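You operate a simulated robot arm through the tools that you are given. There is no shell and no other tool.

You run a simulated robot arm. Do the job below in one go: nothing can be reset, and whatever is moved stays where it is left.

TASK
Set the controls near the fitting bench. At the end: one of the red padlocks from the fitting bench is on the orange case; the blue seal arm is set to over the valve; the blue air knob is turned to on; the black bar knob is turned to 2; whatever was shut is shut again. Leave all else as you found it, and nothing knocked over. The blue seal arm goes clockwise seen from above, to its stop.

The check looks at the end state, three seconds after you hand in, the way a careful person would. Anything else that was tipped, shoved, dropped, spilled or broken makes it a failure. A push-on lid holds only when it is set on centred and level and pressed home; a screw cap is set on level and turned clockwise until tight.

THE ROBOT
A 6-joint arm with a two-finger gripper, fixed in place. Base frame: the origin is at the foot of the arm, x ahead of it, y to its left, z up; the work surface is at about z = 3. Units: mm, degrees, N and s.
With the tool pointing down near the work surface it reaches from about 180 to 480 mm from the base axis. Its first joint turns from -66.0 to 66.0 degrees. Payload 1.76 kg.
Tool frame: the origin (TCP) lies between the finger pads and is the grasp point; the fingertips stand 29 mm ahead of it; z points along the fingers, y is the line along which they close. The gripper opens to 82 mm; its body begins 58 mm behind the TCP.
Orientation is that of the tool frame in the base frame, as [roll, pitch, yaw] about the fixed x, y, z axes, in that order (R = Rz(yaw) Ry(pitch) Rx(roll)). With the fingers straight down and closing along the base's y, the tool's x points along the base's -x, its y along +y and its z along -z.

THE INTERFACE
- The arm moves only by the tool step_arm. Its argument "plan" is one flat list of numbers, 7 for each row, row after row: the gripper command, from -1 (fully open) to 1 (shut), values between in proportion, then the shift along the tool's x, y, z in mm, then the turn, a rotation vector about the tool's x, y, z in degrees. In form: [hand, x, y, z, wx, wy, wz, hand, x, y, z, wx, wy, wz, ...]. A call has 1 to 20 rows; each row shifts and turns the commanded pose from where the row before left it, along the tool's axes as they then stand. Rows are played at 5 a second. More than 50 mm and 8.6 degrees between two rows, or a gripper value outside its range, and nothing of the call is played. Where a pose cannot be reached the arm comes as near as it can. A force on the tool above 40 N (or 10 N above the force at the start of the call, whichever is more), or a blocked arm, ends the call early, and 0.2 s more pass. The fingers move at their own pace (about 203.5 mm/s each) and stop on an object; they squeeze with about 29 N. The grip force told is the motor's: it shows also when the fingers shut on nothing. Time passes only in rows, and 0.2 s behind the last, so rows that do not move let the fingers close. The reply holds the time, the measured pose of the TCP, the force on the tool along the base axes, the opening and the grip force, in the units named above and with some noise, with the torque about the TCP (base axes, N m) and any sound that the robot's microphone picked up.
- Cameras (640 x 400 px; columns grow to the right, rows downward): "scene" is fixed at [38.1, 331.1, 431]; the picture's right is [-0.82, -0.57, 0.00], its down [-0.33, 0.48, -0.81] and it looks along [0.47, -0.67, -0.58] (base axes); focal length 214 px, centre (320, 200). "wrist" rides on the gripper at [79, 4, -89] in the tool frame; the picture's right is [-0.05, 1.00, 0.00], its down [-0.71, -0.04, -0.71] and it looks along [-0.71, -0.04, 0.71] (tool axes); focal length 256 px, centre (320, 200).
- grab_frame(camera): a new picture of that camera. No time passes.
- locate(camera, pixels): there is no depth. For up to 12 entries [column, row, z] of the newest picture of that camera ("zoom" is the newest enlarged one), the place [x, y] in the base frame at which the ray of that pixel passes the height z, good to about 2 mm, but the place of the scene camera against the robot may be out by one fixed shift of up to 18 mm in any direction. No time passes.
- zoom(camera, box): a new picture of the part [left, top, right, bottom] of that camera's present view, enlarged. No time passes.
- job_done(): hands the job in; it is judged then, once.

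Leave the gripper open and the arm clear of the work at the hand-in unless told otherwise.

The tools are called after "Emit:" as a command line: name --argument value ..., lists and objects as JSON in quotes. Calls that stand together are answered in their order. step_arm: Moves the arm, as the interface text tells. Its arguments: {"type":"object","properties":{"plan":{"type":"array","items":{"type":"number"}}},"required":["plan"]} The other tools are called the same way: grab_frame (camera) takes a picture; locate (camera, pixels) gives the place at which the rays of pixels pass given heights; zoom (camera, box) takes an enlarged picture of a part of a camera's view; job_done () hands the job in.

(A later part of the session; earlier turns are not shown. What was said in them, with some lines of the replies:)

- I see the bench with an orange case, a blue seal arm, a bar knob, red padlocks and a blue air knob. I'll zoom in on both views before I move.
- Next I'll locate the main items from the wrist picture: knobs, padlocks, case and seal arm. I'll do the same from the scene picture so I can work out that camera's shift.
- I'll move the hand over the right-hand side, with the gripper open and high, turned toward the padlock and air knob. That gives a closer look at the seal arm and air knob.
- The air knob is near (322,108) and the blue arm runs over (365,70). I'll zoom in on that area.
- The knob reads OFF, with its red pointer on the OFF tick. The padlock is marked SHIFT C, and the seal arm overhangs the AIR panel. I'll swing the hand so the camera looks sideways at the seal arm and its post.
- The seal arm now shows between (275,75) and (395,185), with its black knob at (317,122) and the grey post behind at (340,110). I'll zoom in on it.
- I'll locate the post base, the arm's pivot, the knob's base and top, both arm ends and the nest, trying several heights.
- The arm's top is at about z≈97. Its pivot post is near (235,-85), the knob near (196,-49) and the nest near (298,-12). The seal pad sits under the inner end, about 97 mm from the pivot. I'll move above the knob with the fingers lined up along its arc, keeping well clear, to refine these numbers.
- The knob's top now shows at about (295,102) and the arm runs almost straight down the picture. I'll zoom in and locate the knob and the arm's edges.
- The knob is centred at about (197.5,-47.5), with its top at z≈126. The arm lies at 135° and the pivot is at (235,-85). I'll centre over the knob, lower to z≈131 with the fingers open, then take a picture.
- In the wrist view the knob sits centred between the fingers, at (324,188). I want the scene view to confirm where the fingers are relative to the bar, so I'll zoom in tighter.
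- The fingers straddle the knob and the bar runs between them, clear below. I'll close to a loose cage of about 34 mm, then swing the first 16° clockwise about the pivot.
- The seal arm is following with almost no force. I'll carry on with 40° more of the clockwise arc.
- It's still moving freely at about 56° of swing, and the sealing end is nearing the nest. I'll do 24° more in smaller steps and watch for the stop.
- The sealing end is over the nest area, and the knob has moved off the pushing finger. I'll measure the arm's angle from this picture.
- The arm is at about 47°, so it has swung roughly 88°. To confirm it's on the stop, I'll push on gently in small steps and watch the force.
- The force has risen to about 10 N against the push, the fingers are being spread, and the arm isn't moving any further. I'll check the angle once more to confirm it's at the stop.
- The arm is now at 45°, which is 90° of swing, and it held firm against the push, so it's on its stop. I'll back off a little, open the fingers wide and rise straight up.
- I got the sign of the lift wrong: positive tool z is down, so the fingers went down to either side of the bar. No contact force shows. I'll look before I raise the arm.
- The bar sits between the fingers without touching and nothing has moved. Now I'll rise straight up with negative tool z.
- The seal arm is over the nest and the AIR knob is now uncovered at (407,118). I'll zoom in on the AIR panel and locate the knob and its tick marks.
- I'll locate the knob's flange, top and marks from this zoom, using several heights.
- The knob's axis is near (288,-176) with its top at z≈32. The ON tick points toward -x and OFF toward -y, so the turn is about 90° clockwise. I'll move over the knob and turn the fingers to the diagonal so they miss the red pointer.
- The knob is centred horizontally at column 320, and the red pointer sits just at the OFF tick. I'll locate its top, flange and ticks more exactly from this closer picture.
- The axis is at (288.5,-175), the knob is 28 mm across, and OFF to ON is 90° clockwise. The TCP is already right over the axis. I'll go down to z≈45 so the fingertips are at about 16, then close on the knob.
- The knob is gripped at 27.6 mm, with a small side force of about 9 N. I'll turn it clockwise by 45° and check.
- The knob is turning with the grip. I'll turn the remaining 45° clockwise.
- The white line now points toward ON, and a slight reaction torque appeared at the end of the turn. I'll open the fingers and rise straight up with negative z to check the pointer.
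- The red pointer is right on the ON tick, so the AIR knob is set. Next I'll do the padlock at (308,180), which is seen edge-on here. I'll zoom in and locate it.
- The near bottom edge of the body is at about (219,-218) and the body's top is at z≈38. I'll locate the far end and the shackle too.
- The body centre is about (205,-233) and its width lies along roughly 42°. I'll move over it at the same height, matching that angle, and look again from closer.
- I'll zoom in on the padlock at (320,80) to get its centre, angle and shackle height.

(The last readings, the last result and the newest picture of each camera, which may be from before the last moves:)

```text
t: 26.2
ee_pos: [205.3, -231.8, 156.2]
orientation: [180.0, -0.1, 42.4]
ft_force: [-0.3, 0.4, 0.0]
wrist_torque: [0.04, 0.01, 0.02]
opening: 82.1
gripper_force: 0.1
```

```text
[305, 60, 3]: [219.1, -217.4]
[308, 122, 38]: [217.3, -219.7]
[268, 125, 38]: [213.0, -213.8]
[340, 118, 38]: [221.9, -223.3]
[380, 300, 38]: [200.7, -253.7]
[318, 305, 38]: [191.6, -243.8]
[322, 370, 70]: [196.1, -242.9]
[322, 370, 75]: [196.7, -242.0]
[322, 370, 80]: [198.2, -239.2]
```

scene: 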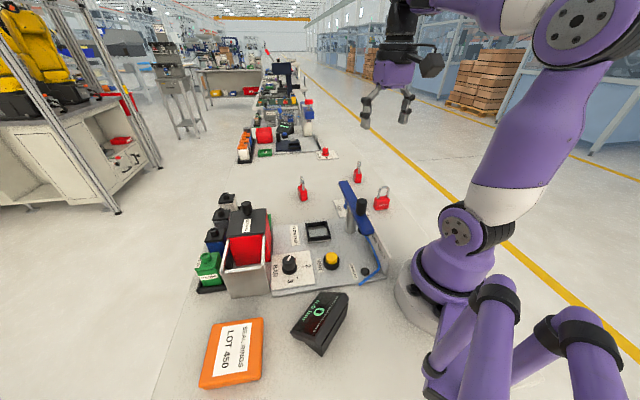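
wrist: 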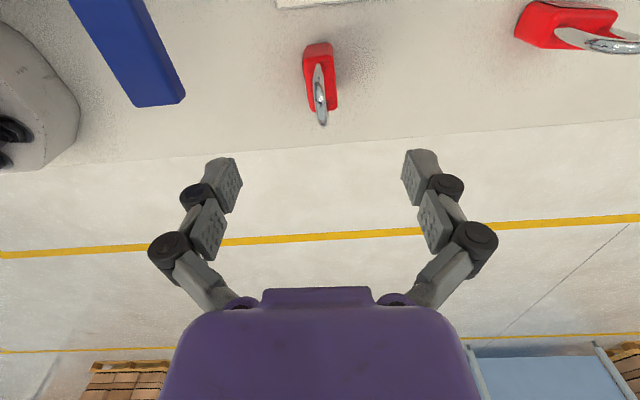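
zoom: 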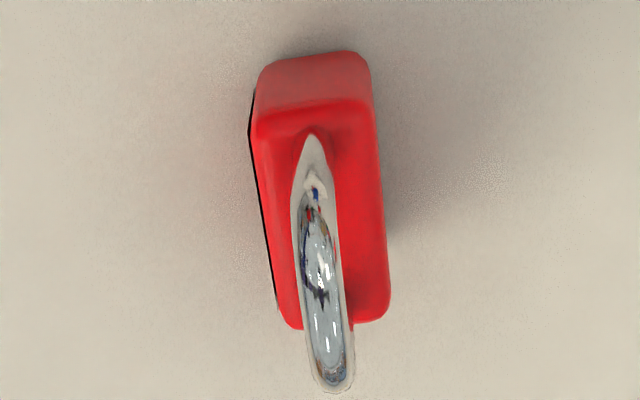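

The body is about 22 mm thick, centred near (206.5,-233.5), with its width along about 49°. The shackle top is at z≈70. I'll turn 7° to match, go down to z≈40 with the fingers open either side, and look before closing.

Emit:
step_arm --plan '[-1, 0, 2, 0, 0, 0, -7, -1, 0, 0, 40, 0, 0, 0, -1, 0, 0, 40, 0, 0, 0, -1, 0, 0, 25, 0, 0, 0, -1, 0, 0, 11, 0, 0, 0, -1, 0, 0, 0, 0, 0, 0]'

Emit:
grab_frame --camera "wrist"

Emit:
zoom --camera "scene" --box '[330, 140, 450, 240]'

```text
t: 27.6
ee_pos: [207.8, -233.4, 38.4]
orientation: [180.0, -0.1, 49.5]
ft_force: [0.7, 0.2, -0.2]
wrist_torque: [-0.01, -0.03, -0.02]
opening: 81.9
gripper_force: 0.0
```

```text
taken
```

wrist: 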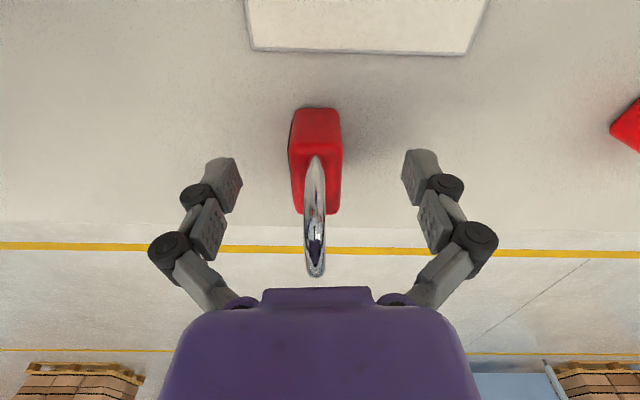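

```text
4.00 times, centred on (390, 190) of scene
```

zoom: 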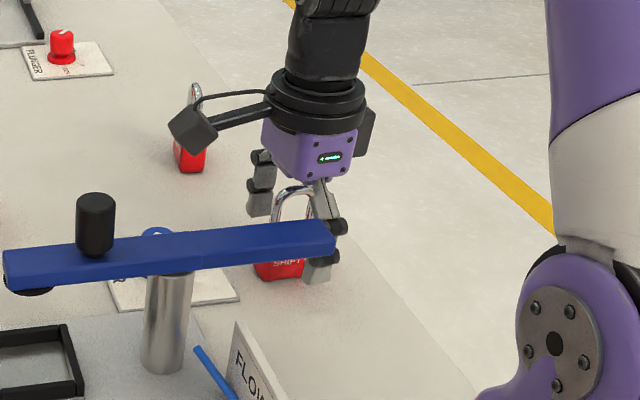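

The padlock stands between the fingers, about 2.5 mm left of centre. I'll shift by that much, then close on the body.

Emit:
step_arm --plan '[-1, 0, -2.5, 0, 0, 0, 0, 0.2, 0, 0, 0, 0, 0, 0, 0.3, 0, 0, 0, 0, 0, 0, 1, 0, 0, 0, 0, 0, 0, 1, 0, 0, 0, 0, 0, 0]'

Emit:
grab_frame --camera "wrist"

```text
t: 28.8
ee_pos: [204.8, -232.9, 39.7]
orientation: [179.9, -0.2, 49.5]
ft_force: [0.2, 0.5, 4.3]
wrist_torque: [-0.03, -0.06, -0.01]
opening: 23.2
gripper_force: 28.8
```

```text
taken
```

wrist: 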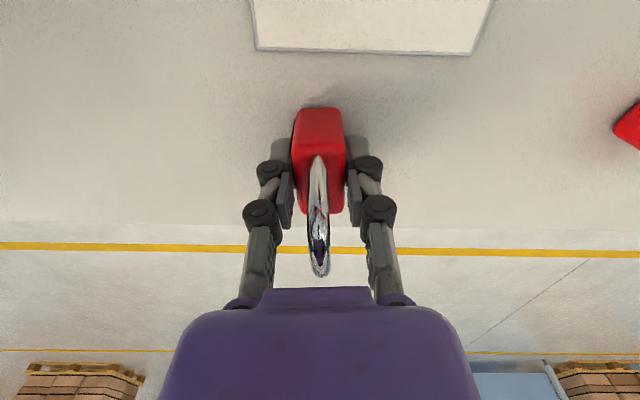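

I have a firm grip at 23.2 mm. I'll lift straight up and check that it's held level.

Emit:
step_arm --plan '[1, 0, 0, -10, 0, 0, 0, 1, 0, 0, -30, 0, 0, 0, 1, 0, 0, -40, 0, 0, 0, 1, 0, 0, -40, 0, 0, 0, 1, 0, 0, -40, 0, 0, 0, 1, 0, 0, -30, 0, 0, 0, 1, 0, 0, 0, 0, 0, 0]'

Emit:
grab_frame --camera "wrist"

Emit:
grab_frame --camera "scene"

```text
t: 30.4
ee_pos: [204.1, -231.1, 230.2]
orientation: [-180.0, -0.1, 49.5]
ft_force: [-0.4, -0.3, -0.2]
wrist_torque: [0.03, -0.03, 0.01]
opening: 23.2
gripper_force: 29.2
```

```text
taken
```

wrist: 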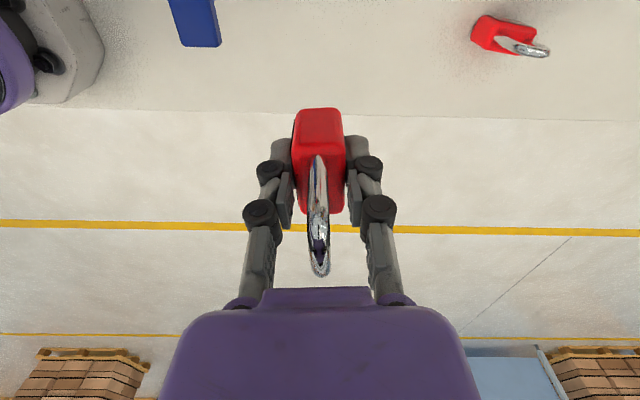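

```text
taken
```

scene: 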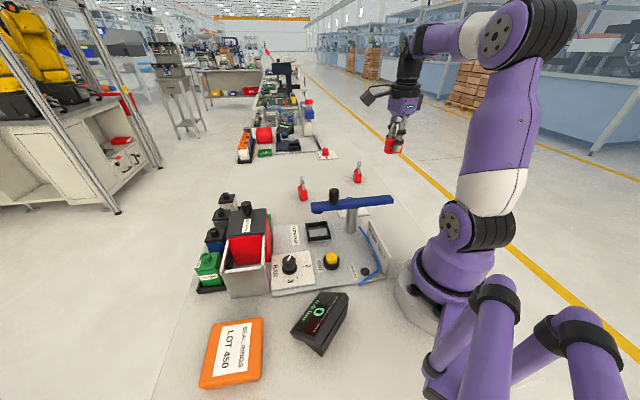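

The padlock is held upright and the bench is otherwise unchanged. I'll swing it round the base at this height, about 96° to the left, toward the orange case.

Emit:
step_arm --plan '[1, 42.9, 3.1, 0, 0, 0, -8, 1, 42.9, 3.1, 0, 0, 0, -8, 1, 42.9, 3.1, 0, 0, 0, -8, 1, 42.9, 3.1, 0, 0, 0, -8, 1, 42.9, 3.1, 0, 0, 0, -8, 1, 42.9, 3.1, 0, 0, 0, -8, 1, 42.9, 3.1, 0, 0, 0, -8, 1, 42.9, 3.1, 0, 0, 0, -8, 1, 42.9, 3.1, 0, 0, 0, -8, 1, 42.9, 3.1, 0, 0, 0, -8, 1, 0, 0, 0, 0, 0, 0]'

Emit:
grab_frame --camera "wrist"

Emit:
grab_frame --camera "scene"

```text
t: 32.8
ee_pos: [264.2, 160.0, 227.3]
orientation: [179.9, 0.0, 129.5]
ft_force: [-0.4, -0.5, -1.5]
wrist_torque: [0.01, -0.02, -0.02]
opening: 23.3
gripper_force: 29.2
```

```text
taken
```

wrist: 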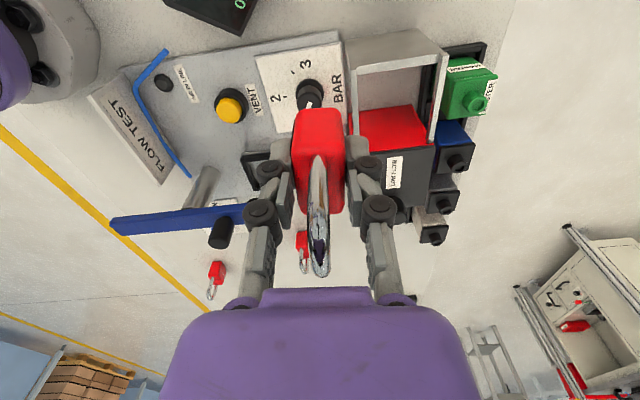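

```text
taken
```

scene: 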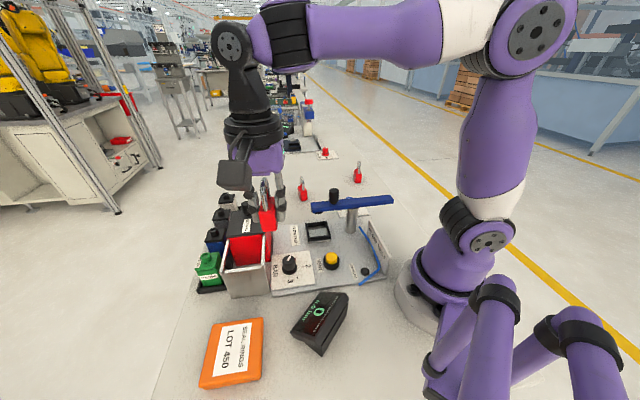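

The case isn't in the wrist view from here. I'll move further left and turn the hand so the camera looks ahead over the case.

Emit:
step_arm --plan '[1, 42.6, 3.3, 0, 0, 0, 0, 1, 42.6, 3.3, 0, 0, 0, 0, 1, 0, 0, 0, 0, 0, -8, 1, 0, 0, 0, 0, 0, -8, 1, 0, 0, 0, 0, 0, -8, 1, 0, 0, 0, 0, 0, -8, 1, 0, 0, 0, 0, 0, -8, 1, 0, 0, 0, 0, 0, -8, 1, 0, 0, 0, 0, 0, 0]'

Emit:
grab_frame --camera "wrist"

Emit:
grab_frame --camera "scene"

```text
t: 34.8
ee_pos: [216.4, 229.9, 228.6]
orientation: [179.8, -0.1, 177.7]
ft_force: [-1.1, -0.6, -1.3]
wrist_torque: [0.02, -0.02, 0.01]
opening: 23.4
gripper_force: 29.1
```

```text
taken
```

wrist: 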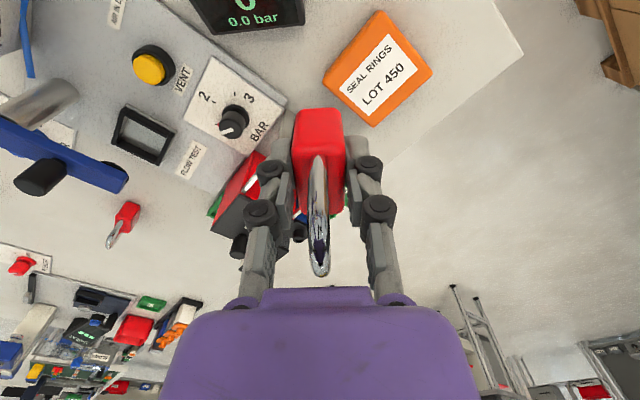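

```text
taken
```

scene: 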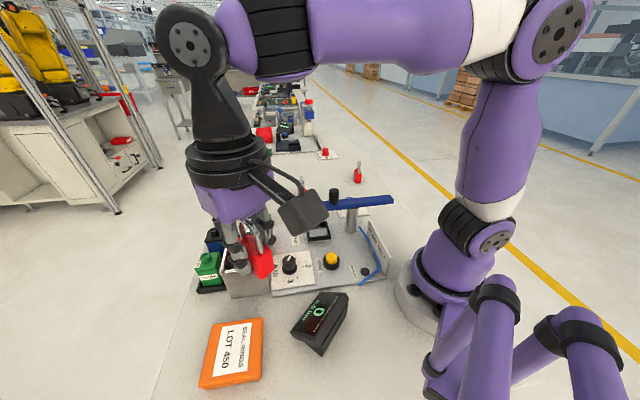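

The case is in full view at about (378,70) in the wrist picture. I'll zoom in and locate its corners at a few heights.

Emit:
zoom --camera "wrist" --box '[310, 0, 450, 140]'

Emit:
locate --camera "wrist" --pixels '[[378, 11, 25], [432, 73, 25], [373, 127, 25], [322, 80, 25], [378, 70, 20], [378, 70, 25], [378, 70, 30], [378, 70, 40]]'

Emit:
zoom --camera "scene" --box '[180, 300, 290, 400]'

```text
2.86 times, centred on (380, 70) of wrist
```

zoom: 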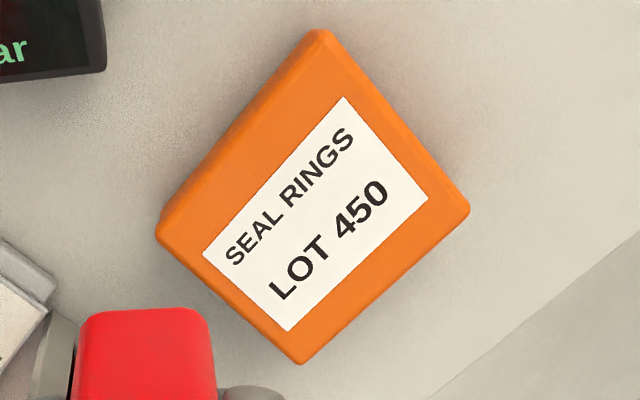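

```text
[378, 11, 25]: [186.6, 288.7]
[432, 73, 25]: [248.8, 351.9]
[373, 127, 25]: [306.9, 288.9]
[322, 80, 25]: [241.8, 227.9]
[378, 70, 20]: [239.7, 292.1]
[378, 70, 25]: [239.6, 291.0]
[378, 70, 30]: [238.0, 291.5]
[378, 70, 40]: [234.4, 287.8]
```

```text
4.00 times, centred on (235, 350) of scene
```

zoom: 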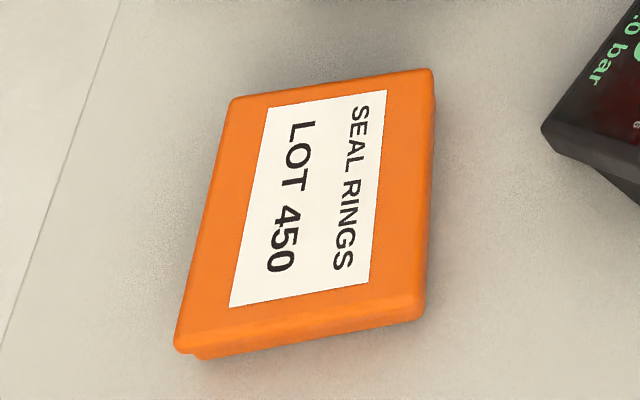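

The case's centre is about (246,290), it's roughly 88 mm square set at 45°, and its top is around z≈15–20. The padlock's base hangs 37 mm below the TCP. I'll move over the centre and come down to a safe height just above the case.

Emit:
step_arm --plan '[1, -13.6, 30.6, 0, 0, 0, 0, 1, -13.6, 30.6, 0, 0, 0, 0, 1, 0, 0, 0, 0, 0, 0, 1, 0, 0, 40, 0, 0, 0, 1, 0, 0, 40, 0, 0, 0, 1, 0, 0, 40, 0, 0, 0, 1, 0, 0, 30, 0, 0, 0, 1, 0, 0, 0, 0, 0, 0]'

Emit:
grab_frame --camera "wrist"

Emit:
zoom --camera "scene" --box '[160, 200, 340, 400]'

```text
t: 36.6
ee_pos: [246.7, 289.5, 78.6]
orientation: [179.9, 0.0, 177.4]
ft_force: [-0.2, 0.1, -0.6]
wrist_torque: [0.0, 0.04, -0.03]
opening: 23.2
gripper_force: 29.4
```

```text
taken
```

wrist: 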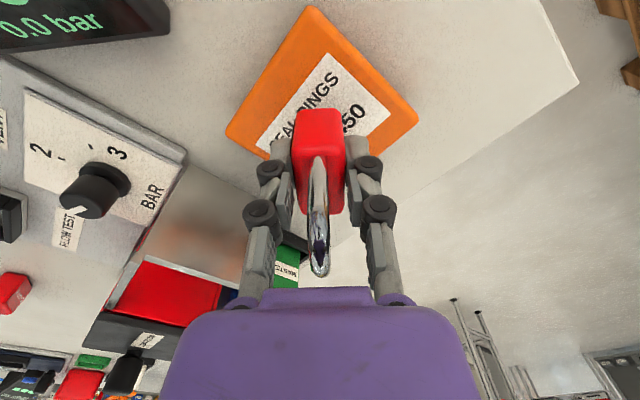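

```text
2.00 times, centred on (250, 300) of scene
```

zoom: 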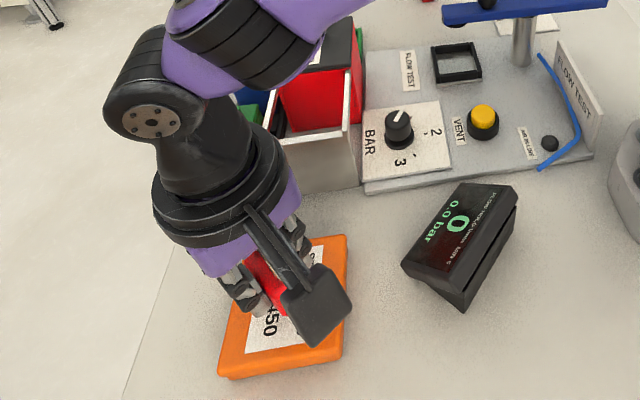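

The padlock is over the case's label. I'll check the case corners from here and then come down in small steps, watching the vertical force.

Emit:
locate --camera "wrist" --pixels '[[315, 8, 18], [228, 130, 18], [417, 117, 18], [315, 8, 22], [228, 130, 22], [417, 117, 22]]'

Emit:
step_arm --plan '[1, 0, 0, 8, 0, 0, 0, 1, 0, 0, 4, 0, 0, 0, 1, 0, 0, 2, 0, 0, 0, 1, 0, 0, 0, 0, 0, 0]'

```text
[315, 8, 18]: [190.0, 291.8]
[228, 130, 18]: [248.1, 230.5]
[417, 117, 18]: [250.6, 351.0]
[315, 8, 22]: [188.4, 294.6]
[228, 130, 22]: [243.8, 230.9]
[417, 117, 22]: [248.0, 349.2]
```

```text
t: 37.6
ee_pos: [246.4, 290.3, 66.1]
orientation: [179.9, 0.1, 177.4]
ft_force: [-1.9, -3.8, 17.0]
wrist_torque: [-0.16, 0.24, 0.02]
opening: 23.2
gripper_force: 29.1
```

There's contact already, 17 N upward at TCP z≈66, so the case top is nearer z≈29. I'll check the picture before letting go.

Emit:
grab_frame --camera "wrist"

Emit:
zoom --camera "wrist" --box '[220, 60, 420, 220]'

Emit:
zoom --camera "scene" --box '[200, 290, 320, 400]'

```text
taken
```

wrist: 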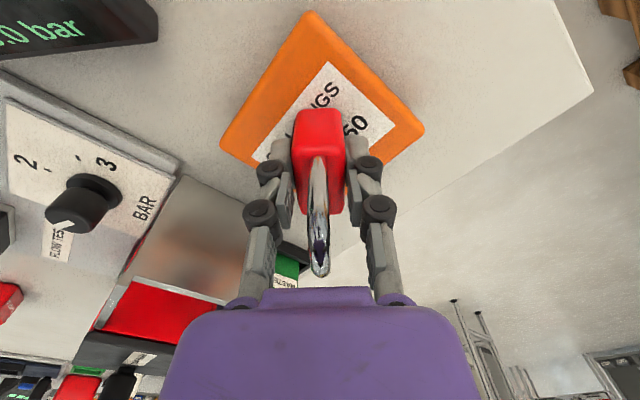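

```text
2.50 times, centred on (320, 140) of wrist
```

zoom: 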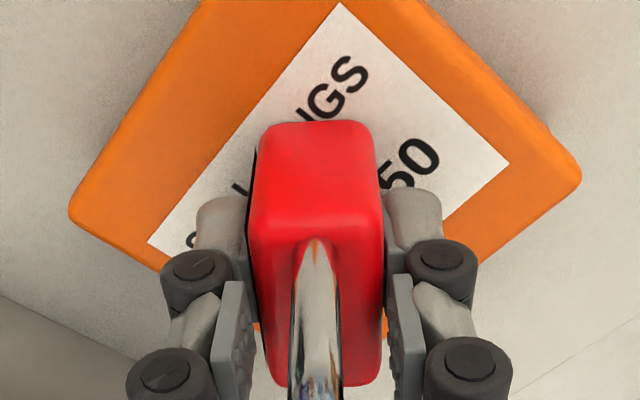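

```text
3.64 times, centred on (260, 345) of scene
```

zoom: 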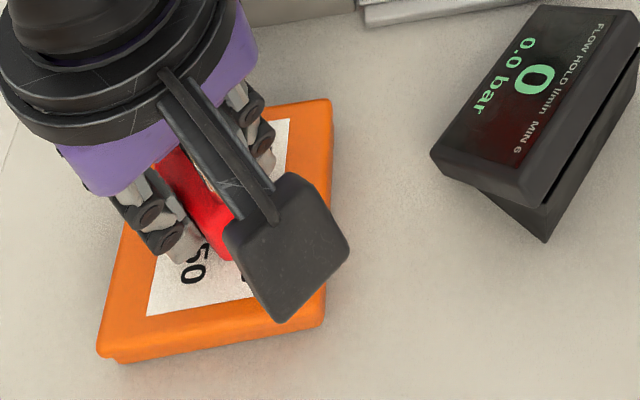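

The padlock stands flat on the case label near its centre. I'll ease off by 1 mm, open the fingers gently, and then rise.

Emit:
step_arm --plan '[1, 0, 0, -1, 0, 0, 0, 1, 0, 0, 0, 0, 0, 0]'

```text
t: 38.2
ee_pos: [246.9, 290.1, 67.0]
orientation: [179.9, 0.1, 177.4]
ft_force: [1.3, 0.8, 3.0]
wrist_torque: [0.07, 0.02, 0.0]
opening: 23.5
gripper_force: 29.8
```

Force is down to 3 N with the padlock resting on the case. I'll open in stages and then rise straight up.

Emit:
step_arm --plan '[0.35, 0, 0, 0, 0, 0, 0, 0.1, 0, 0, 0, 0, 0, 0, -0.3, 0, 0, 0, 0, 0, 0, -0.6, 0, 0, 0, 0, 0, 0]'

Emit:
grab_frame --camera "wrist"

```text
t: 39.2
ee_pos: [246.8, 289.2, 65.4]
orientation: [179.9, -0.1, 177.4]
ft_force: [-0.1, 1.4, 0.8]
wrist_torque: [0.0, 0.05, 0.01]
opening: 66.0
gripper_force: 0.1
```

```text
taken
```

wrist: 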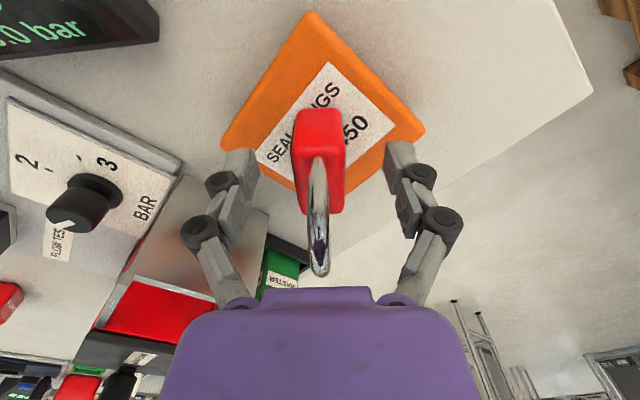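

The padlock is standing free on the case. I'll rise straight up 150 mm and check both views.

Emit:
step_arm --plan '[-0.6, 0, 0, -20, 0, 0, 0, -0.6, 0, 0, -40, 0, 0, 0, -0.6, 0, 0, -45, 0, 0, 0, -0.6, 0, 0, -45, 0, 0, 0, -1, 0, 0, 0, 0, 0, 0]'

Emit:
grab_frame --camera "wrist"

Emit:
grab_frame --camera "scene"

```text
t: 40.4
ee_pos: [245.4, 289.5, 216.5]
orientation: [179.8, 0.0, 177.5]
ft_force: [-0.5, -1.3, 0.4]
wrist_torque: [0.01, 0.02, -0.02]
opening: 82.1
gripper_force: 0.3
```

```text
taken
```

wrist: 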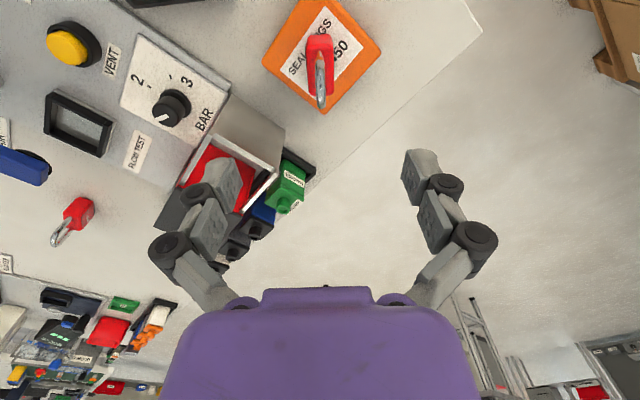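

```text
taken
```

scene: 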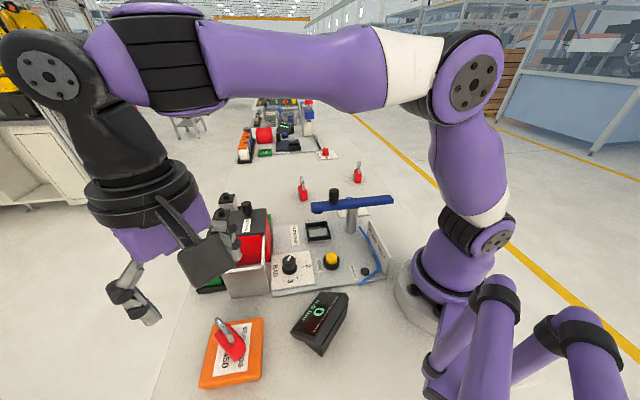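

The padlock is upright on the case. Now the BAR knob, seen at (171,105). I'll zoom in on it and locate it before moving.

Emit:
zoom --camera "wrist" --box '[100, 30, 300, 155]'

Emit:
locate --camera "wrist" --pixels '[[171, 100, 10], [169, 112, 35], [149, 90, 8], [169, 79, 8], [250, 130, 80], [275, 165, 80]]'

```text
3.20 times, centred on (200, 92) of wrist
```

zoom: 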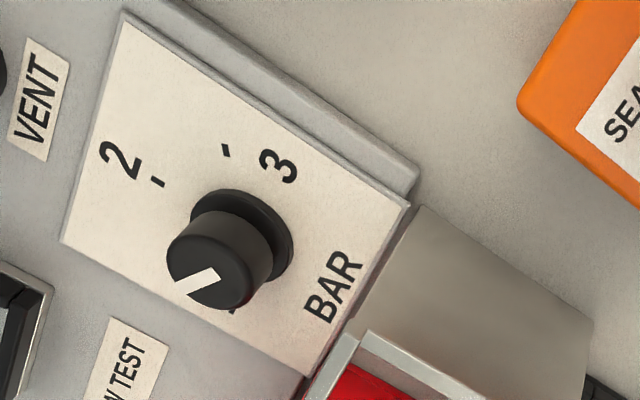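

```text
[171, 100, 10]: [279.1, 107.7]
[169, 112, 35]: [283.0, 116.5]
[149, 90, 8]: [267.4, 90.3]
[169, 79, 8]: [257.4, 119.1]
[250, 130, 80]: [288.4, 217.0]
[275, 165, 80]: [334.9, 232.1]
```

The knob is near (280,112). The 2 tick is straight up the panel, so 1 to 2 is a clockwise turn of roughly 60–70°. The metal bin stands close by, so I'll move above the knob at this height and look closely.

Emit:
step_arm --plan '[-1, -10.6, -43.7, 0, 0, 0, 0, -1, -10.6, -43.7, 0, 0, 0, 0, -1, -10.6, -43.7, 0, 0, 0, 0, -1, -10.6, -43.7, 0, 0, 0, 0, -1, 0, 0, 0, 0, 0, 7.5, -1, 0, 0, 0, 0, 0, 7.5, -1, 0, 0, 0, 0, 0, 7.5, -1, 0, 0, 0, 0, 0, 7.5, -1, 0, 0, 0, 0, 0, 7.5, -1, 0, 0, 0, 0, 0, 7.5, -1, 0, 0, 0, 0, 0, 0]'

Emit:
grab_frame --camera "wrist"

Emit:
zoom --camera "wrist" --box '[220, 0, 420, 125]'

```text
t: 42.8
ee_pos: [280.9, 112.8, 216.7]
orientation: [179.9, 0.0, 132.4]
ft_force: [0.1, -0.6, -0.5]
wrist_torque: [-0.02, -0.03, 0.02]
opening: 82.0
gripper_force: 0.2
```

```text
taken
```

wrist: 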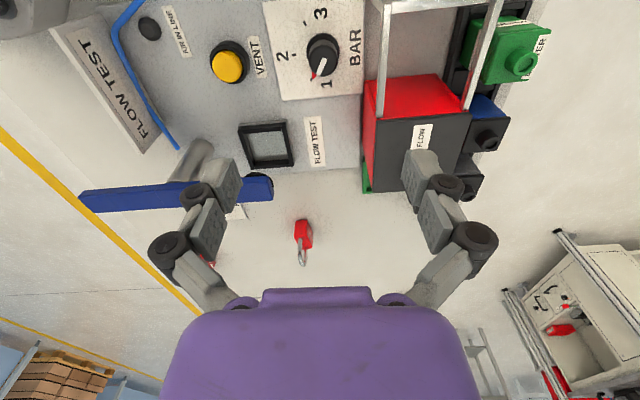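

```text
3.20 times, centred on (320, 62) of wrist
```

zoom: 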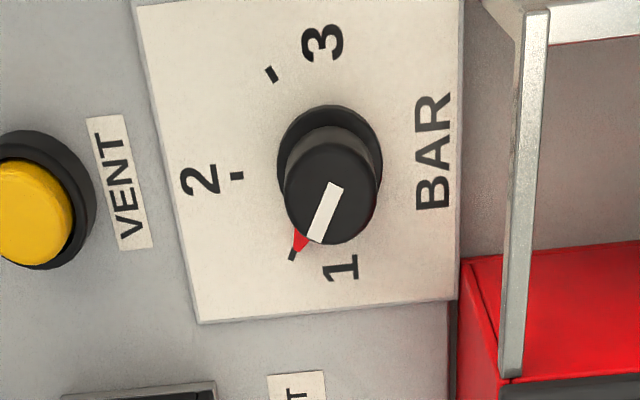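

The red pointer is at tick 1, with tick 2 at (237,176) in the zoom. I'll locate the knob, the ticks and the bin wall.

Emit:
locate --camera "zoom" --pixels '[[332, 196, 35], [332, 196, 40], [330, 150, 14], [292, 255, 10], [237, 176, 10], [271, 75, 10], [336, 184, 38], [316, 240, 38], [525, 100, 70], [525, 300, 70], [285, 195, 38], [380, 195, 38]]'

```text
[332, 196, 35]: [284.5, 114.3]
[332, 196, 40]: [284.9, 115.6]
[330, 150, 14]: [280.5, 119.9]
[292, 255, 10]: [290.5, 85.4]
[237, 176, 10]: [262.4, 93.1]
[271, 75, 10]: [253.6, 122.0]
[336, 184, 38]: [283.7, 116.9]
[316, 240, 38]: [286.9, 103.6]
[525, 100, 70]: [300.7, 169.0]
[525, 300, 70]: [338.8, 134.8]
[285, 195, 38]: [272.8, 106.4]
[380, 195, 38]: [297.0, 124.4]
```

The knob axis is at (283.6,115.3), the ticks are 60° apart and the knob is 30 mm across. The bin wall is about 47 mm away toward 48° and roughly 90 tall, so I want the fingers turned across that direction. At this safe height I'll test whether the wrist reaches yaw 228.

Emit:
step_arm --plan '[-1, 0, 3.7, 0, 0, 0, 0, -1, 0, 0, 0, 0, 0, -8, -1, 0, 0, 0, 0, 0, -8, -1, 0, 0, 0, 0, 0, -8, -1, 0, 0, 0, 0, 0, -8, -1, 0, 0, 0, 0, 0, -8, -1, 0, 0, 0, 0, 0, -8, -1, 0, 0, 0, 0, 0, -8, -1, 0, 0, 0, 0, 0, -8, -1, 0, 0, 0, 0, 0, -8, -1, 0, 0, 0, 0, 0, -8, -1, 0, 0, 0, 0, 0, -8, -1, 0, 0, 0, 0, 0, -7.6, -1, 0, 0, 0, 0, 0, 0]'

Emit:
grab_frame --camera "wrist"

Emit:
grab_frame --camera "scene"

```text
t: 45.8
ee_pos: [283.8, 116.7, 216.6]
orientation: [180.0, 0.0, -131.8]
ft_force: [0.2, -0.1, -0.3]
wrist_torque: [0.0, 0.02, 0.01]
opening: 81.9
gripper_force: 0.1
```

```text
taken
```

wrist: 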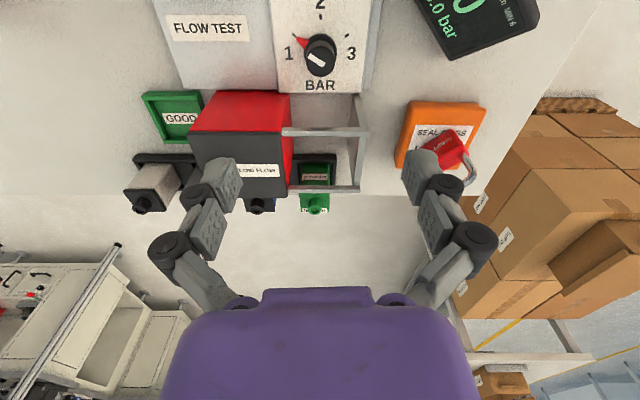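

```text
taken
```

scene: 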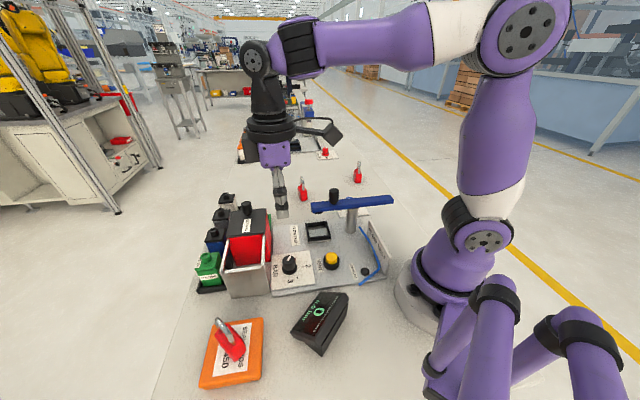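

The wrist reached that angle. The panel now reads upright, and the fingers lie across, clear of the bin. I'll zoom in on the knob to refine its centre and the tick angles.

Emit:
zoom --camera "wrist" --box '[240, 0, 400, 100]'

Emit:
locate --camera "zoom" --pixels '[[320, 225, 38], [320, 190, 14], [222, 147, 10], [421, 147, 10], [320, 75, 10], [255, 225, 38], [385, 225, 38]]'

Emit:
locate --camera "wrist" --pixels '[[283, 131, 85], [362, 129, 85], [289, 95, 85], [189, 130, 85], [289, 137, 85], [320, 60, 38]]'

```text
4.00 times, centred on (320, 50) of wrist
```

zoom: 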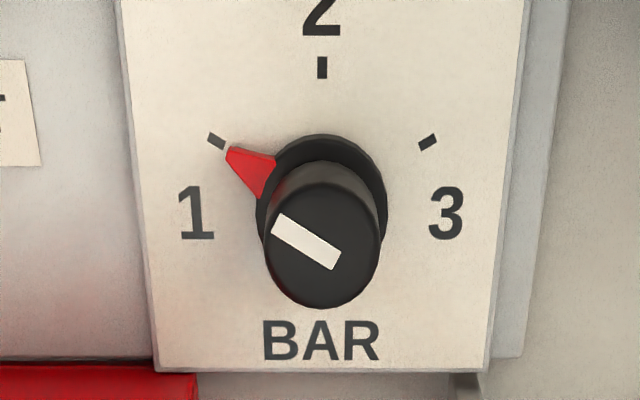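

```text
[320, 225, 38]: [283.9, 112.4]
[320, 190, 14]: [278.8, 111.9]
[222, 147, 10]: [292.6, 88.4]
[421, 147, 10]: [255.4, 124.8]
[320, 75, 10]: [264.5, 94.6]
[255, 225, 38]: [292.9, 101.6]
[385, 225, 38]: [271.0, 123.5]
```

```text
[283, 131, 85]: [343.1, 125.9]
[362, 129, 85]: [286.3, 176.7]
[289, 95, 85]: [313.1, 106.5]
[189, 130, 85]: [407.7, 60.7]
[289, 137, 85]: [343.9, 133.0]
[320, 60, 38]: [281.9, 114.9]
```

I'll redo the location with more careful pixel picks for the ticks and the knob's top centre.

Emit:
locate --camera "zoom" --pixels '[[216, 142, 10], [428, 142, 10], [322, 68, 10], [322, 250, 36], [322, 250, 40], [322, 190, 12], [263, 250, 38], [381, 250, 38]]'

```text
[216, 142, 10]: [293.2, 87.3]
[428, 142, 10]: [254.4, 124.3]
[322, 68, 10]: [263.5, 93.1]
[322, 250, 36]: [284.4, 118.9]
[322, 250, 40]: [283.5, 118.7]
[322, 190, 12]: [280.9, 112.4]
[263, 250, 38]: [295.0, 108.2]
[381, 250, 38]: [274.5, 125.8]
```

The axis is at (283.3,115.6), matching the TCP, and the ticks are 60° apart. I'll go down to z≈51 with the fingers partly open, so the tips are at about 22, above the flange and red pointer.

Emit:
step_arm --plan '[-0.4, 0, 0, 40, 0, 0, 0, -0.4, 0, 0, 40, 0, 0, 0, -0.4, 0, 0, 40, 0, 0, 0, -0.4, 0, 0, 30, 0, 0, 0, -0.4, 0, 0, 10, 0, 0, 0, -0.4, 0, 0, 5, 0, 0, 0, -0.4, 0, 0, 0, 0, 0, 0]'

Emit:
grab_frame --camera "wrist"

Emit:
zoom --camera "scene" --box '[190, 170, 350, 310]'

```text
t: 47.4
ee_pos: [284.2, 115.7, 51.5]
orientation: [180.0, 0.1, -131.9]
ft_force: [0.3, 0.8, 0.1]
wrist_torque: [-0.03, -0.01, 0.03]
opening: 57.5
gripper_force: 0.1
```

```text
taken
```

wrist: 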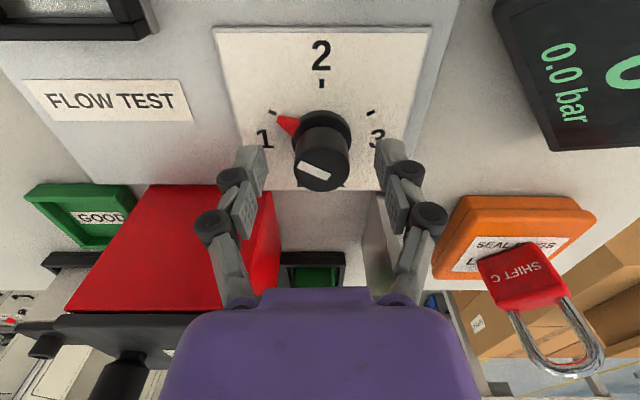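

```text
2.86 times, centred on (270, 240) of scene
```

zoom: 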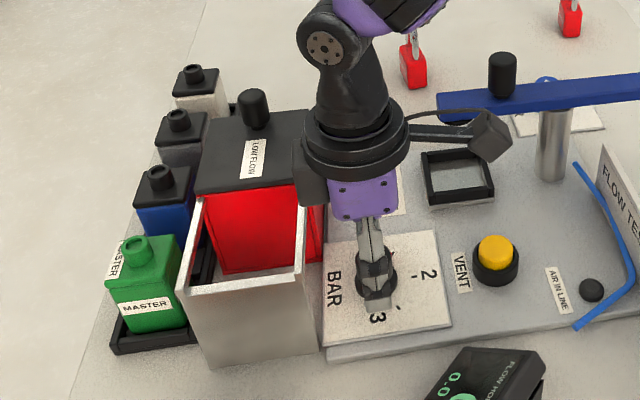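

The fingers are around the knob with no contact. One part of the gripper body comes close to the black LOW FLOW lid in the scene view, so I'll check that gap before turning.

Emit:
zoom --camera "scene" --box '[250, 180, 330, 260]'

Emit:
zoom --camera "wrist" --box '[20, 160, 340, 360]'

```text
5.00 times, centred on (290, 220) of scene
```

zoom: 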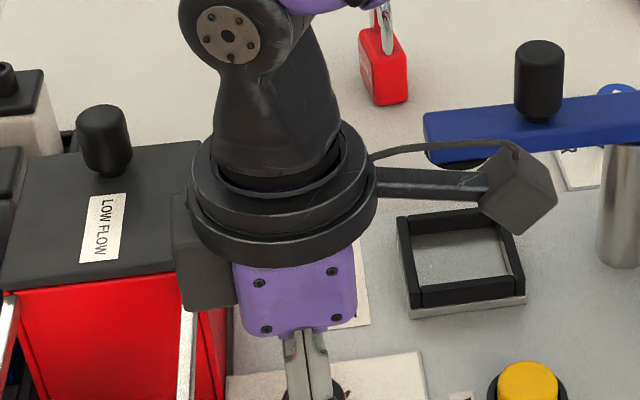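

```text
2.00 times, centred on (180, 260) of wrist
```

zoom: 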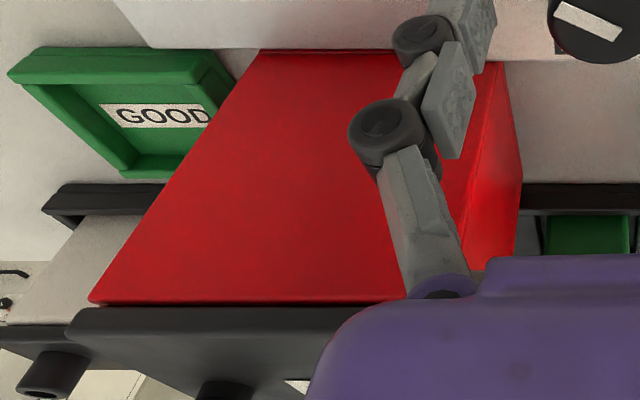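

The gripper body stays at z≥109, while the lid is at about 90–97, so it will pass above. For extra margin I'll raise 3 mm, then close on the knob and look.

Emit:
step_arm --plan '[-0.4, 0, 0, -3, 0, 0, 0, 0.1, 0, 0, 0, 0, 0, 0, 1, 0, 0, 0, 0, 0, 0, 1, 0, 0, 0, 0, 0, 0, 1, 0, 0, 0, 0, 0, 0]'

Emit:
grab_frame --camera "wrist"

```text
t: 48.6
ee_pos: [284.5, 116.1, 56.8]
orientation: [179.9, 0.1, -131.8]
ft_force: [-13.8, 11.9, 13.1]
wrist_torque: [0.3, 0.37, -0.02]
opening: 27.4
gripper_force: 35.8
```

```text
taken
```

wrist: 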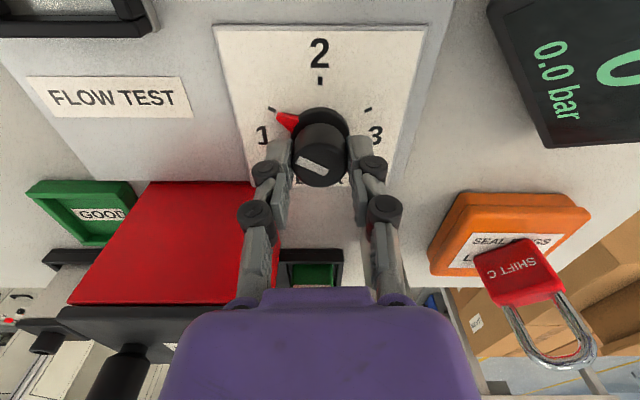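

It's gripped at 27.4 mm, but there's about 18 N of side force along the finger axis. I'll nudge 1.5 mm toward the knob's centre to relieve it.

Emit:
step_arm --plan '[1, 0, 1.5, 0, 0, 0, 0, 1, 0, 0, 0, 0, 0, 0]'

```text
t: 49.2
ee_pos: [283.6, 116.7, 55.0]
orientation: [-179.9, 0.2, -132.0]
ft_force: [1.6, 4.0, 7.6]
wrist_torque: [-0.08, 0.14, 0.01]
opening: 27.6
gripper_force: 35.5
```

The side force has dropped to about 4 N. I'll turn clockwise 30° and check.

Emit:
step_arm --plan '[1, 0, 0, 0, 0, 0, 7.5, 1, 0, 0, 0, 0, 0, 7.5, 1, 0, 0, 0, 0, 0, 7.5, 1, 0, 0, 0, 0, 0, 7.5, 1, 0, 0, 0, 0, 0, 0]'

Emit:
grab_frame --camera "wrist"

Emit:
zoom --camera "scene" --box '[210, 170, 350, 290]'

```text
t: 50.4
ee_pos: [282.8, 116.4, 54.8]
orientation: [-179.8, 0.2, -162.2]
ft_force: [23.6, -13.7, 3.1]
wrist_torque: [-0.36, -0.84, 0.02]
opening: 27.3
gripper_force: 36.9
```

```text
taken
```

wrist: 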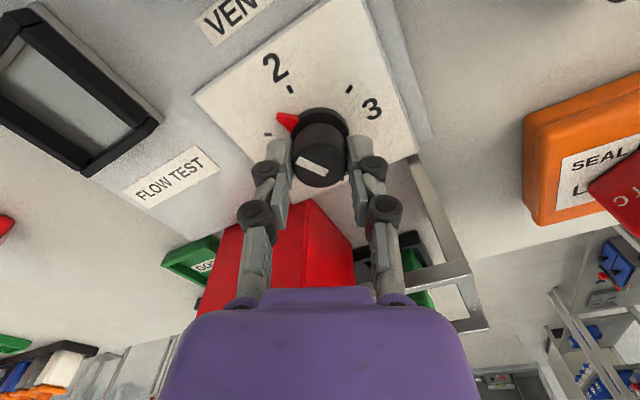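

```text
3.33 times, centred on (280, 230) of scene
```

zoom: 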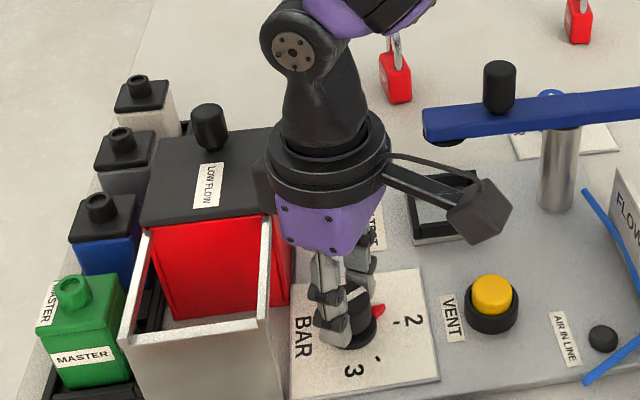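

The knob followed and the pointer is halfway to 2. Side force has built up to 27 N, so I'll recentre by about 2 mm before continuing.

Emit:
step_arm --plan '[1, -1.2, -1.5, 0, 0, 0, 0, 1, 0, 0, 0, 0, 0, 0]'

```text
t: 51.0
ee_pos: [282.9, 116.6, 53.5]
orientation: [179.9, 0.0, -161.7]
ft_force: [4.7, -2.9, 19.7]
wrist_torque: [0.05, -0.43, 0.02]
opening: 27.7
gripper_force: 35.4
```

Side force is down to about 5 N. I'll raise 1 mm to relieve the vertical force and turn another 15°.

Emit:
step_arm --plan '[1, 0, 0, -1, 0, 0, 0, 1, 0, 0, 0, 0, 0, 7.5, 1, 0, 0, 0, 0, 0, 7.5, 1, 0, 0, 0, 0, 0, 0]'

```text
t: 52.0
ee_pos: [282.7, 115.9, 53.8]
orientation: [179.9, 0.0, -176.9]
ft_force: [9.7, 14.9, -23.0]
wrist_torque: [0.34, -0.58, 0.01]
opening: 27.5
gripper_force: 35.9
```

The forces are modest but have shifted. I'll recentre by about a millimetre and finish the last 15°.

Emit:
step_arm --plan '[1, -0.6, 0.9, 0.6, 0, 0, 0, 1, 0, 0, 0, 0, 0, 7.5, 1, 0, 0, 0, 0, 0, 7.5, 1, 0, 0, 0, 0, 0, 0]'

Emit:
grab_frame --camera "wrist"

Emit:
zoom --camera "scene" --box '[210, 170, 350, 290]'

```text
t: 53.0
ee_pos: [282.7, 115.7, 54.6]
orientation: [-179.9, -0.1, 167.9]
ft_force: [-6.2, -5.3, -0.9]
wrist_torque: [-0.12, 0.53, -0.02]
opening: 27.6
gripper_force: 35.9
```

```text
taken
```

wrist: 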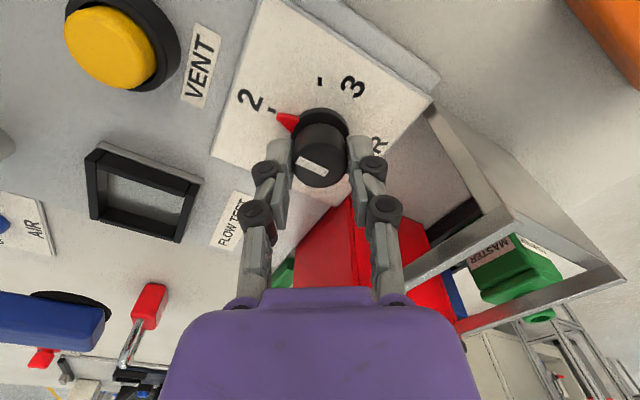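

```text
3.33 times, centred on (280, 230) of scene
```

zoom: 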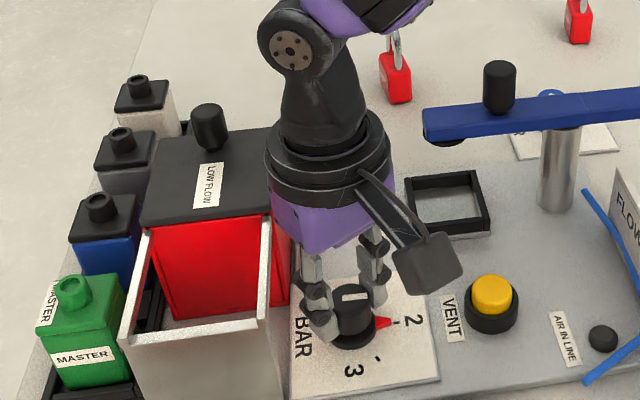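

The red pointer is now at the 2 tick. I'll zoom in to check the alignment before letting go.

Emit:
zoom --camera "wrist" --box '[220, 60, 400, 200]'

Emit:
zoom --camera "scene" --box '[265, 240, 325, 290]'

```text
2.86 times, centred on (310, 130) of wrist
```

zoom: 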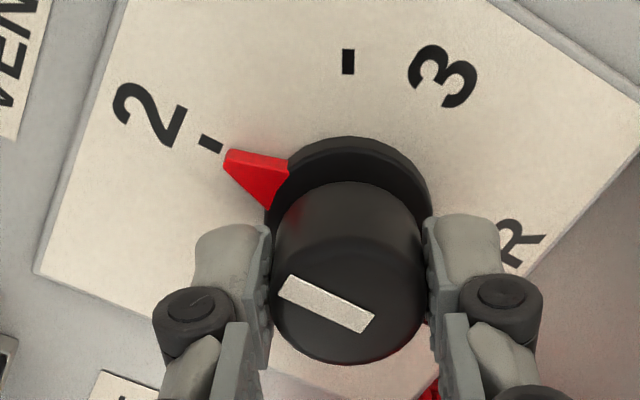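

```text
8.00 times, centred on (295, 265) of scene
```

zoom: 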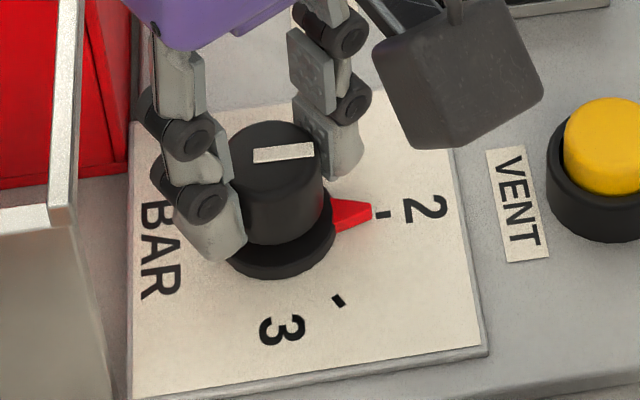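

The pointer lines up with the 2 tick just as it did with 1 before. I'll open only a little, because the bin wall is near, and rise straight up.

Emit:
step_arm --plan '[0.2, 0, 0, 0, 0, 0, 0, -0.05, 0, 0, 0, 0, 0, 0, -0.05, 0, 0, 0, 0, 0, 0, -0.05, 0, 0, -20, 0, 0, 0, -0.05, 0, 0, -40, 0, 0, 0, -0.05, 0, 0, -45, 0, 0, 0, -0.05, 0, 0, -45, 0, 0, 0, -0.05, 0, 0, 0, 0, 0, 0]'

Emit:
grab_frame --camera "wrist"

Emit:
zoom --camera "wrist" --box '[200, 0, 440, 150]'

Emit:
zoom --camera "scene" --box '[180, 170, 420, 320]'

```text
t: 54.8
ee_pos: [283.0, 117.3, 206.0]
orientation: [179.9, 0.0, 168.1]
ft_force: [0.0, -0.6, -0.5]
wrist_torque: [0.04, 0.02, -0.01]
opening: 43.2
gripper_force: 0.0
```

```text
taken
```

wrist: 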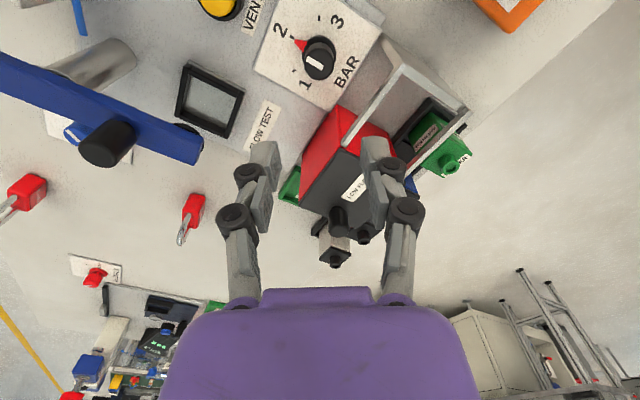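

```text
2.67 times, centred on (320, 75) of wrist
```

zoom: 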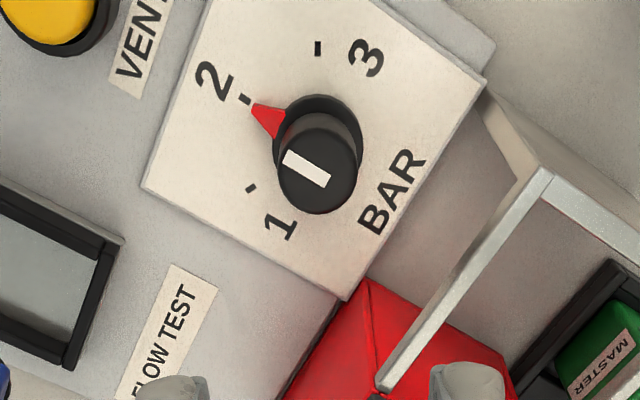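

```text
2.67 times, centred on (300, 245) of scene
```

zoom: 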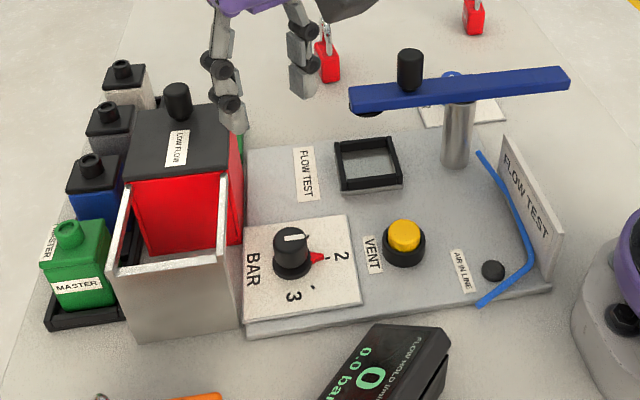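

BAR now reads 2 and everything nearby is in place. I'll rise and move back near the start pose with the gripper open, then check everything one last time.

Emit:
step_arm --plan '[-0.05, 0, 0, -45, 0, 0, 0, -0.5, 0, 0, -45, 0, 0, 0, -1, 0, 0, -45, 0, 0, 0, -1, 5, -35, 0, 0, 0, -6, -1, 5, -35, 0, 0, 0, -6, -1, 5, -35, 0, 0, 0, 0, -1, 20, -35, 0, 0, 0, 0, -1, 0, 0, 0, 0, 0, 0]'

Emit:
grab_frame --camera "wrist"

Emit:
grab_frame --camera "scene"

```text
t: 56.6
ee_pos: [238.6, -20.2, 338.7]
orientation: [179.9, 0.1, -179.9]
ft_force: [0.4, -1.1, 0.7]
wrist_torque: [-0.02, 0.0, -0.01]
opening: 82.1
gripper_force: 0.1
```

```text
taken
```

wrist: 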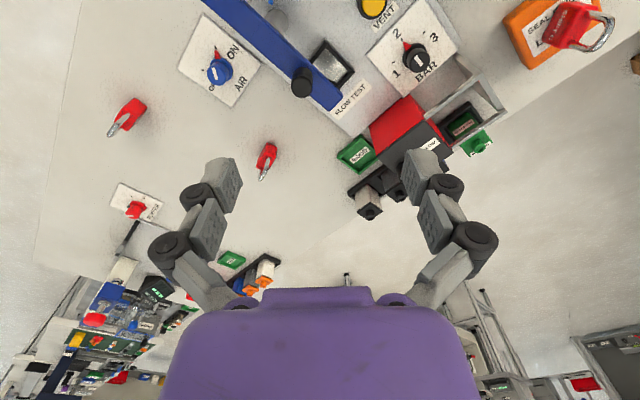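

```text
taken
```

scene: 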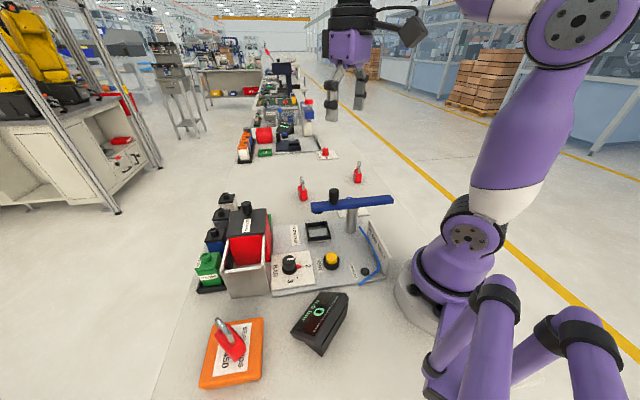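

I'll zoom in for a last check on the seal arm's angle, the two knobs and the padlock on the case.

Emit:
zoom --camera "wrist" --box '[160, 0, 480, 200]'

Emit:
zoom --camera "wrist" --box '[480, 0, 640, 100]'

Emit:
zoom --camera "scene" --box '[180, 290, 300, 400]'

Emit:
locate --camera "wrist" --pixels '[[220, 2, 97], [331, 102, 97], [302, 82, 128], [331, 63, 12]]'

```text
2.00 times, centred on (320, 100) of wrist
```

zoom: 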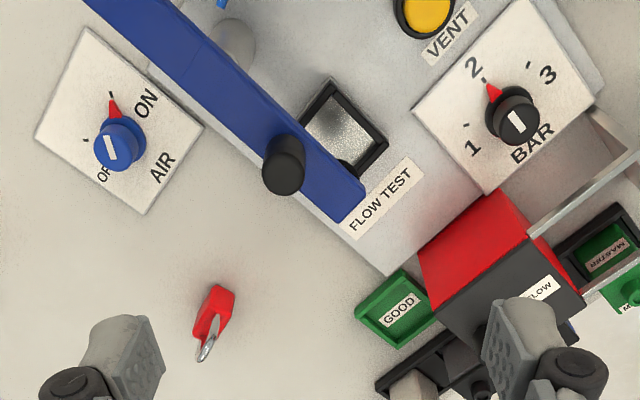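

```text
4.00 times, centred on (560, 50) of wrist
```

zoom: 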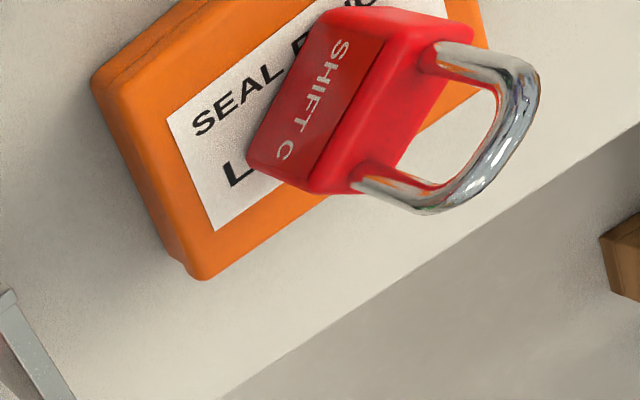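

```text
3.64 times, centred on (240, 345) of scene
```

zoom: 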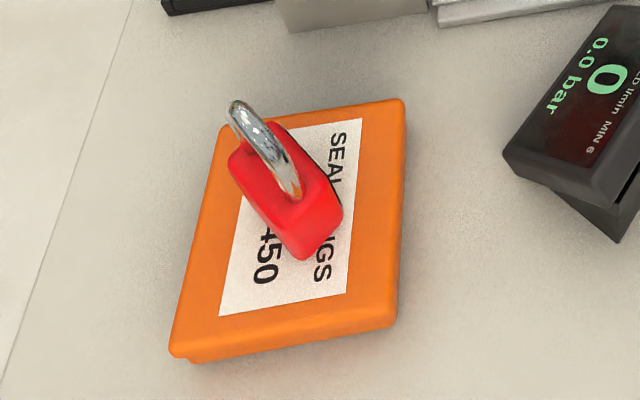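

```text
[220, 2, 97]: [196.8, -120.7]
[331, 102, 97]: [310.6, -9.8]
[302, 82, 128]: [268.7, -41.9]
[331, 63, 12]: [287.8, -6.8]
```

Everything checks out:
- **Seal arm:** it's on its clockwise stop at about 45°, over the nest.
- **AIR knob:** it points to ON.
- **BAR knob:** it points to 2.
- **Padlock:** the SHIFT C padlock stands upright on the orange case.

I opened nothing, and nothing else looks moved. The gripper is open and the arm is clear, so I'm handing in.

Emit:
job_done

```text
The job is handed in.
```

The job is handed in. In the last pictures before hand-in, everything you asked for was in place:

- **Padlock:** the red SHIFT C padlock from the fitting bench stands upright on the orange case, near the middle of its label.
- **Blue seal arm:** it has swung 90° clockwise to its stop, and its seal pad is over the flow-test nest. I confirmed the stop with a gentle push. The nest looked empty, so I took it as the valve position.
- **Blue air knob:** its red pointer is on the ON tick.
- **Black bar knob:** its red pointer is on the 2 tick.

Nothing had to be opened, so there was nothing to shut again. I saw nothing else moved or knocked over.

After setting the seal arm I lowered the hand by mistake instead of raising it, so the open fingers went down on either side of the bar. No contact force showed, and the arm was still on its stop at the final check.

The gripper is open and the arm is clear of the work.
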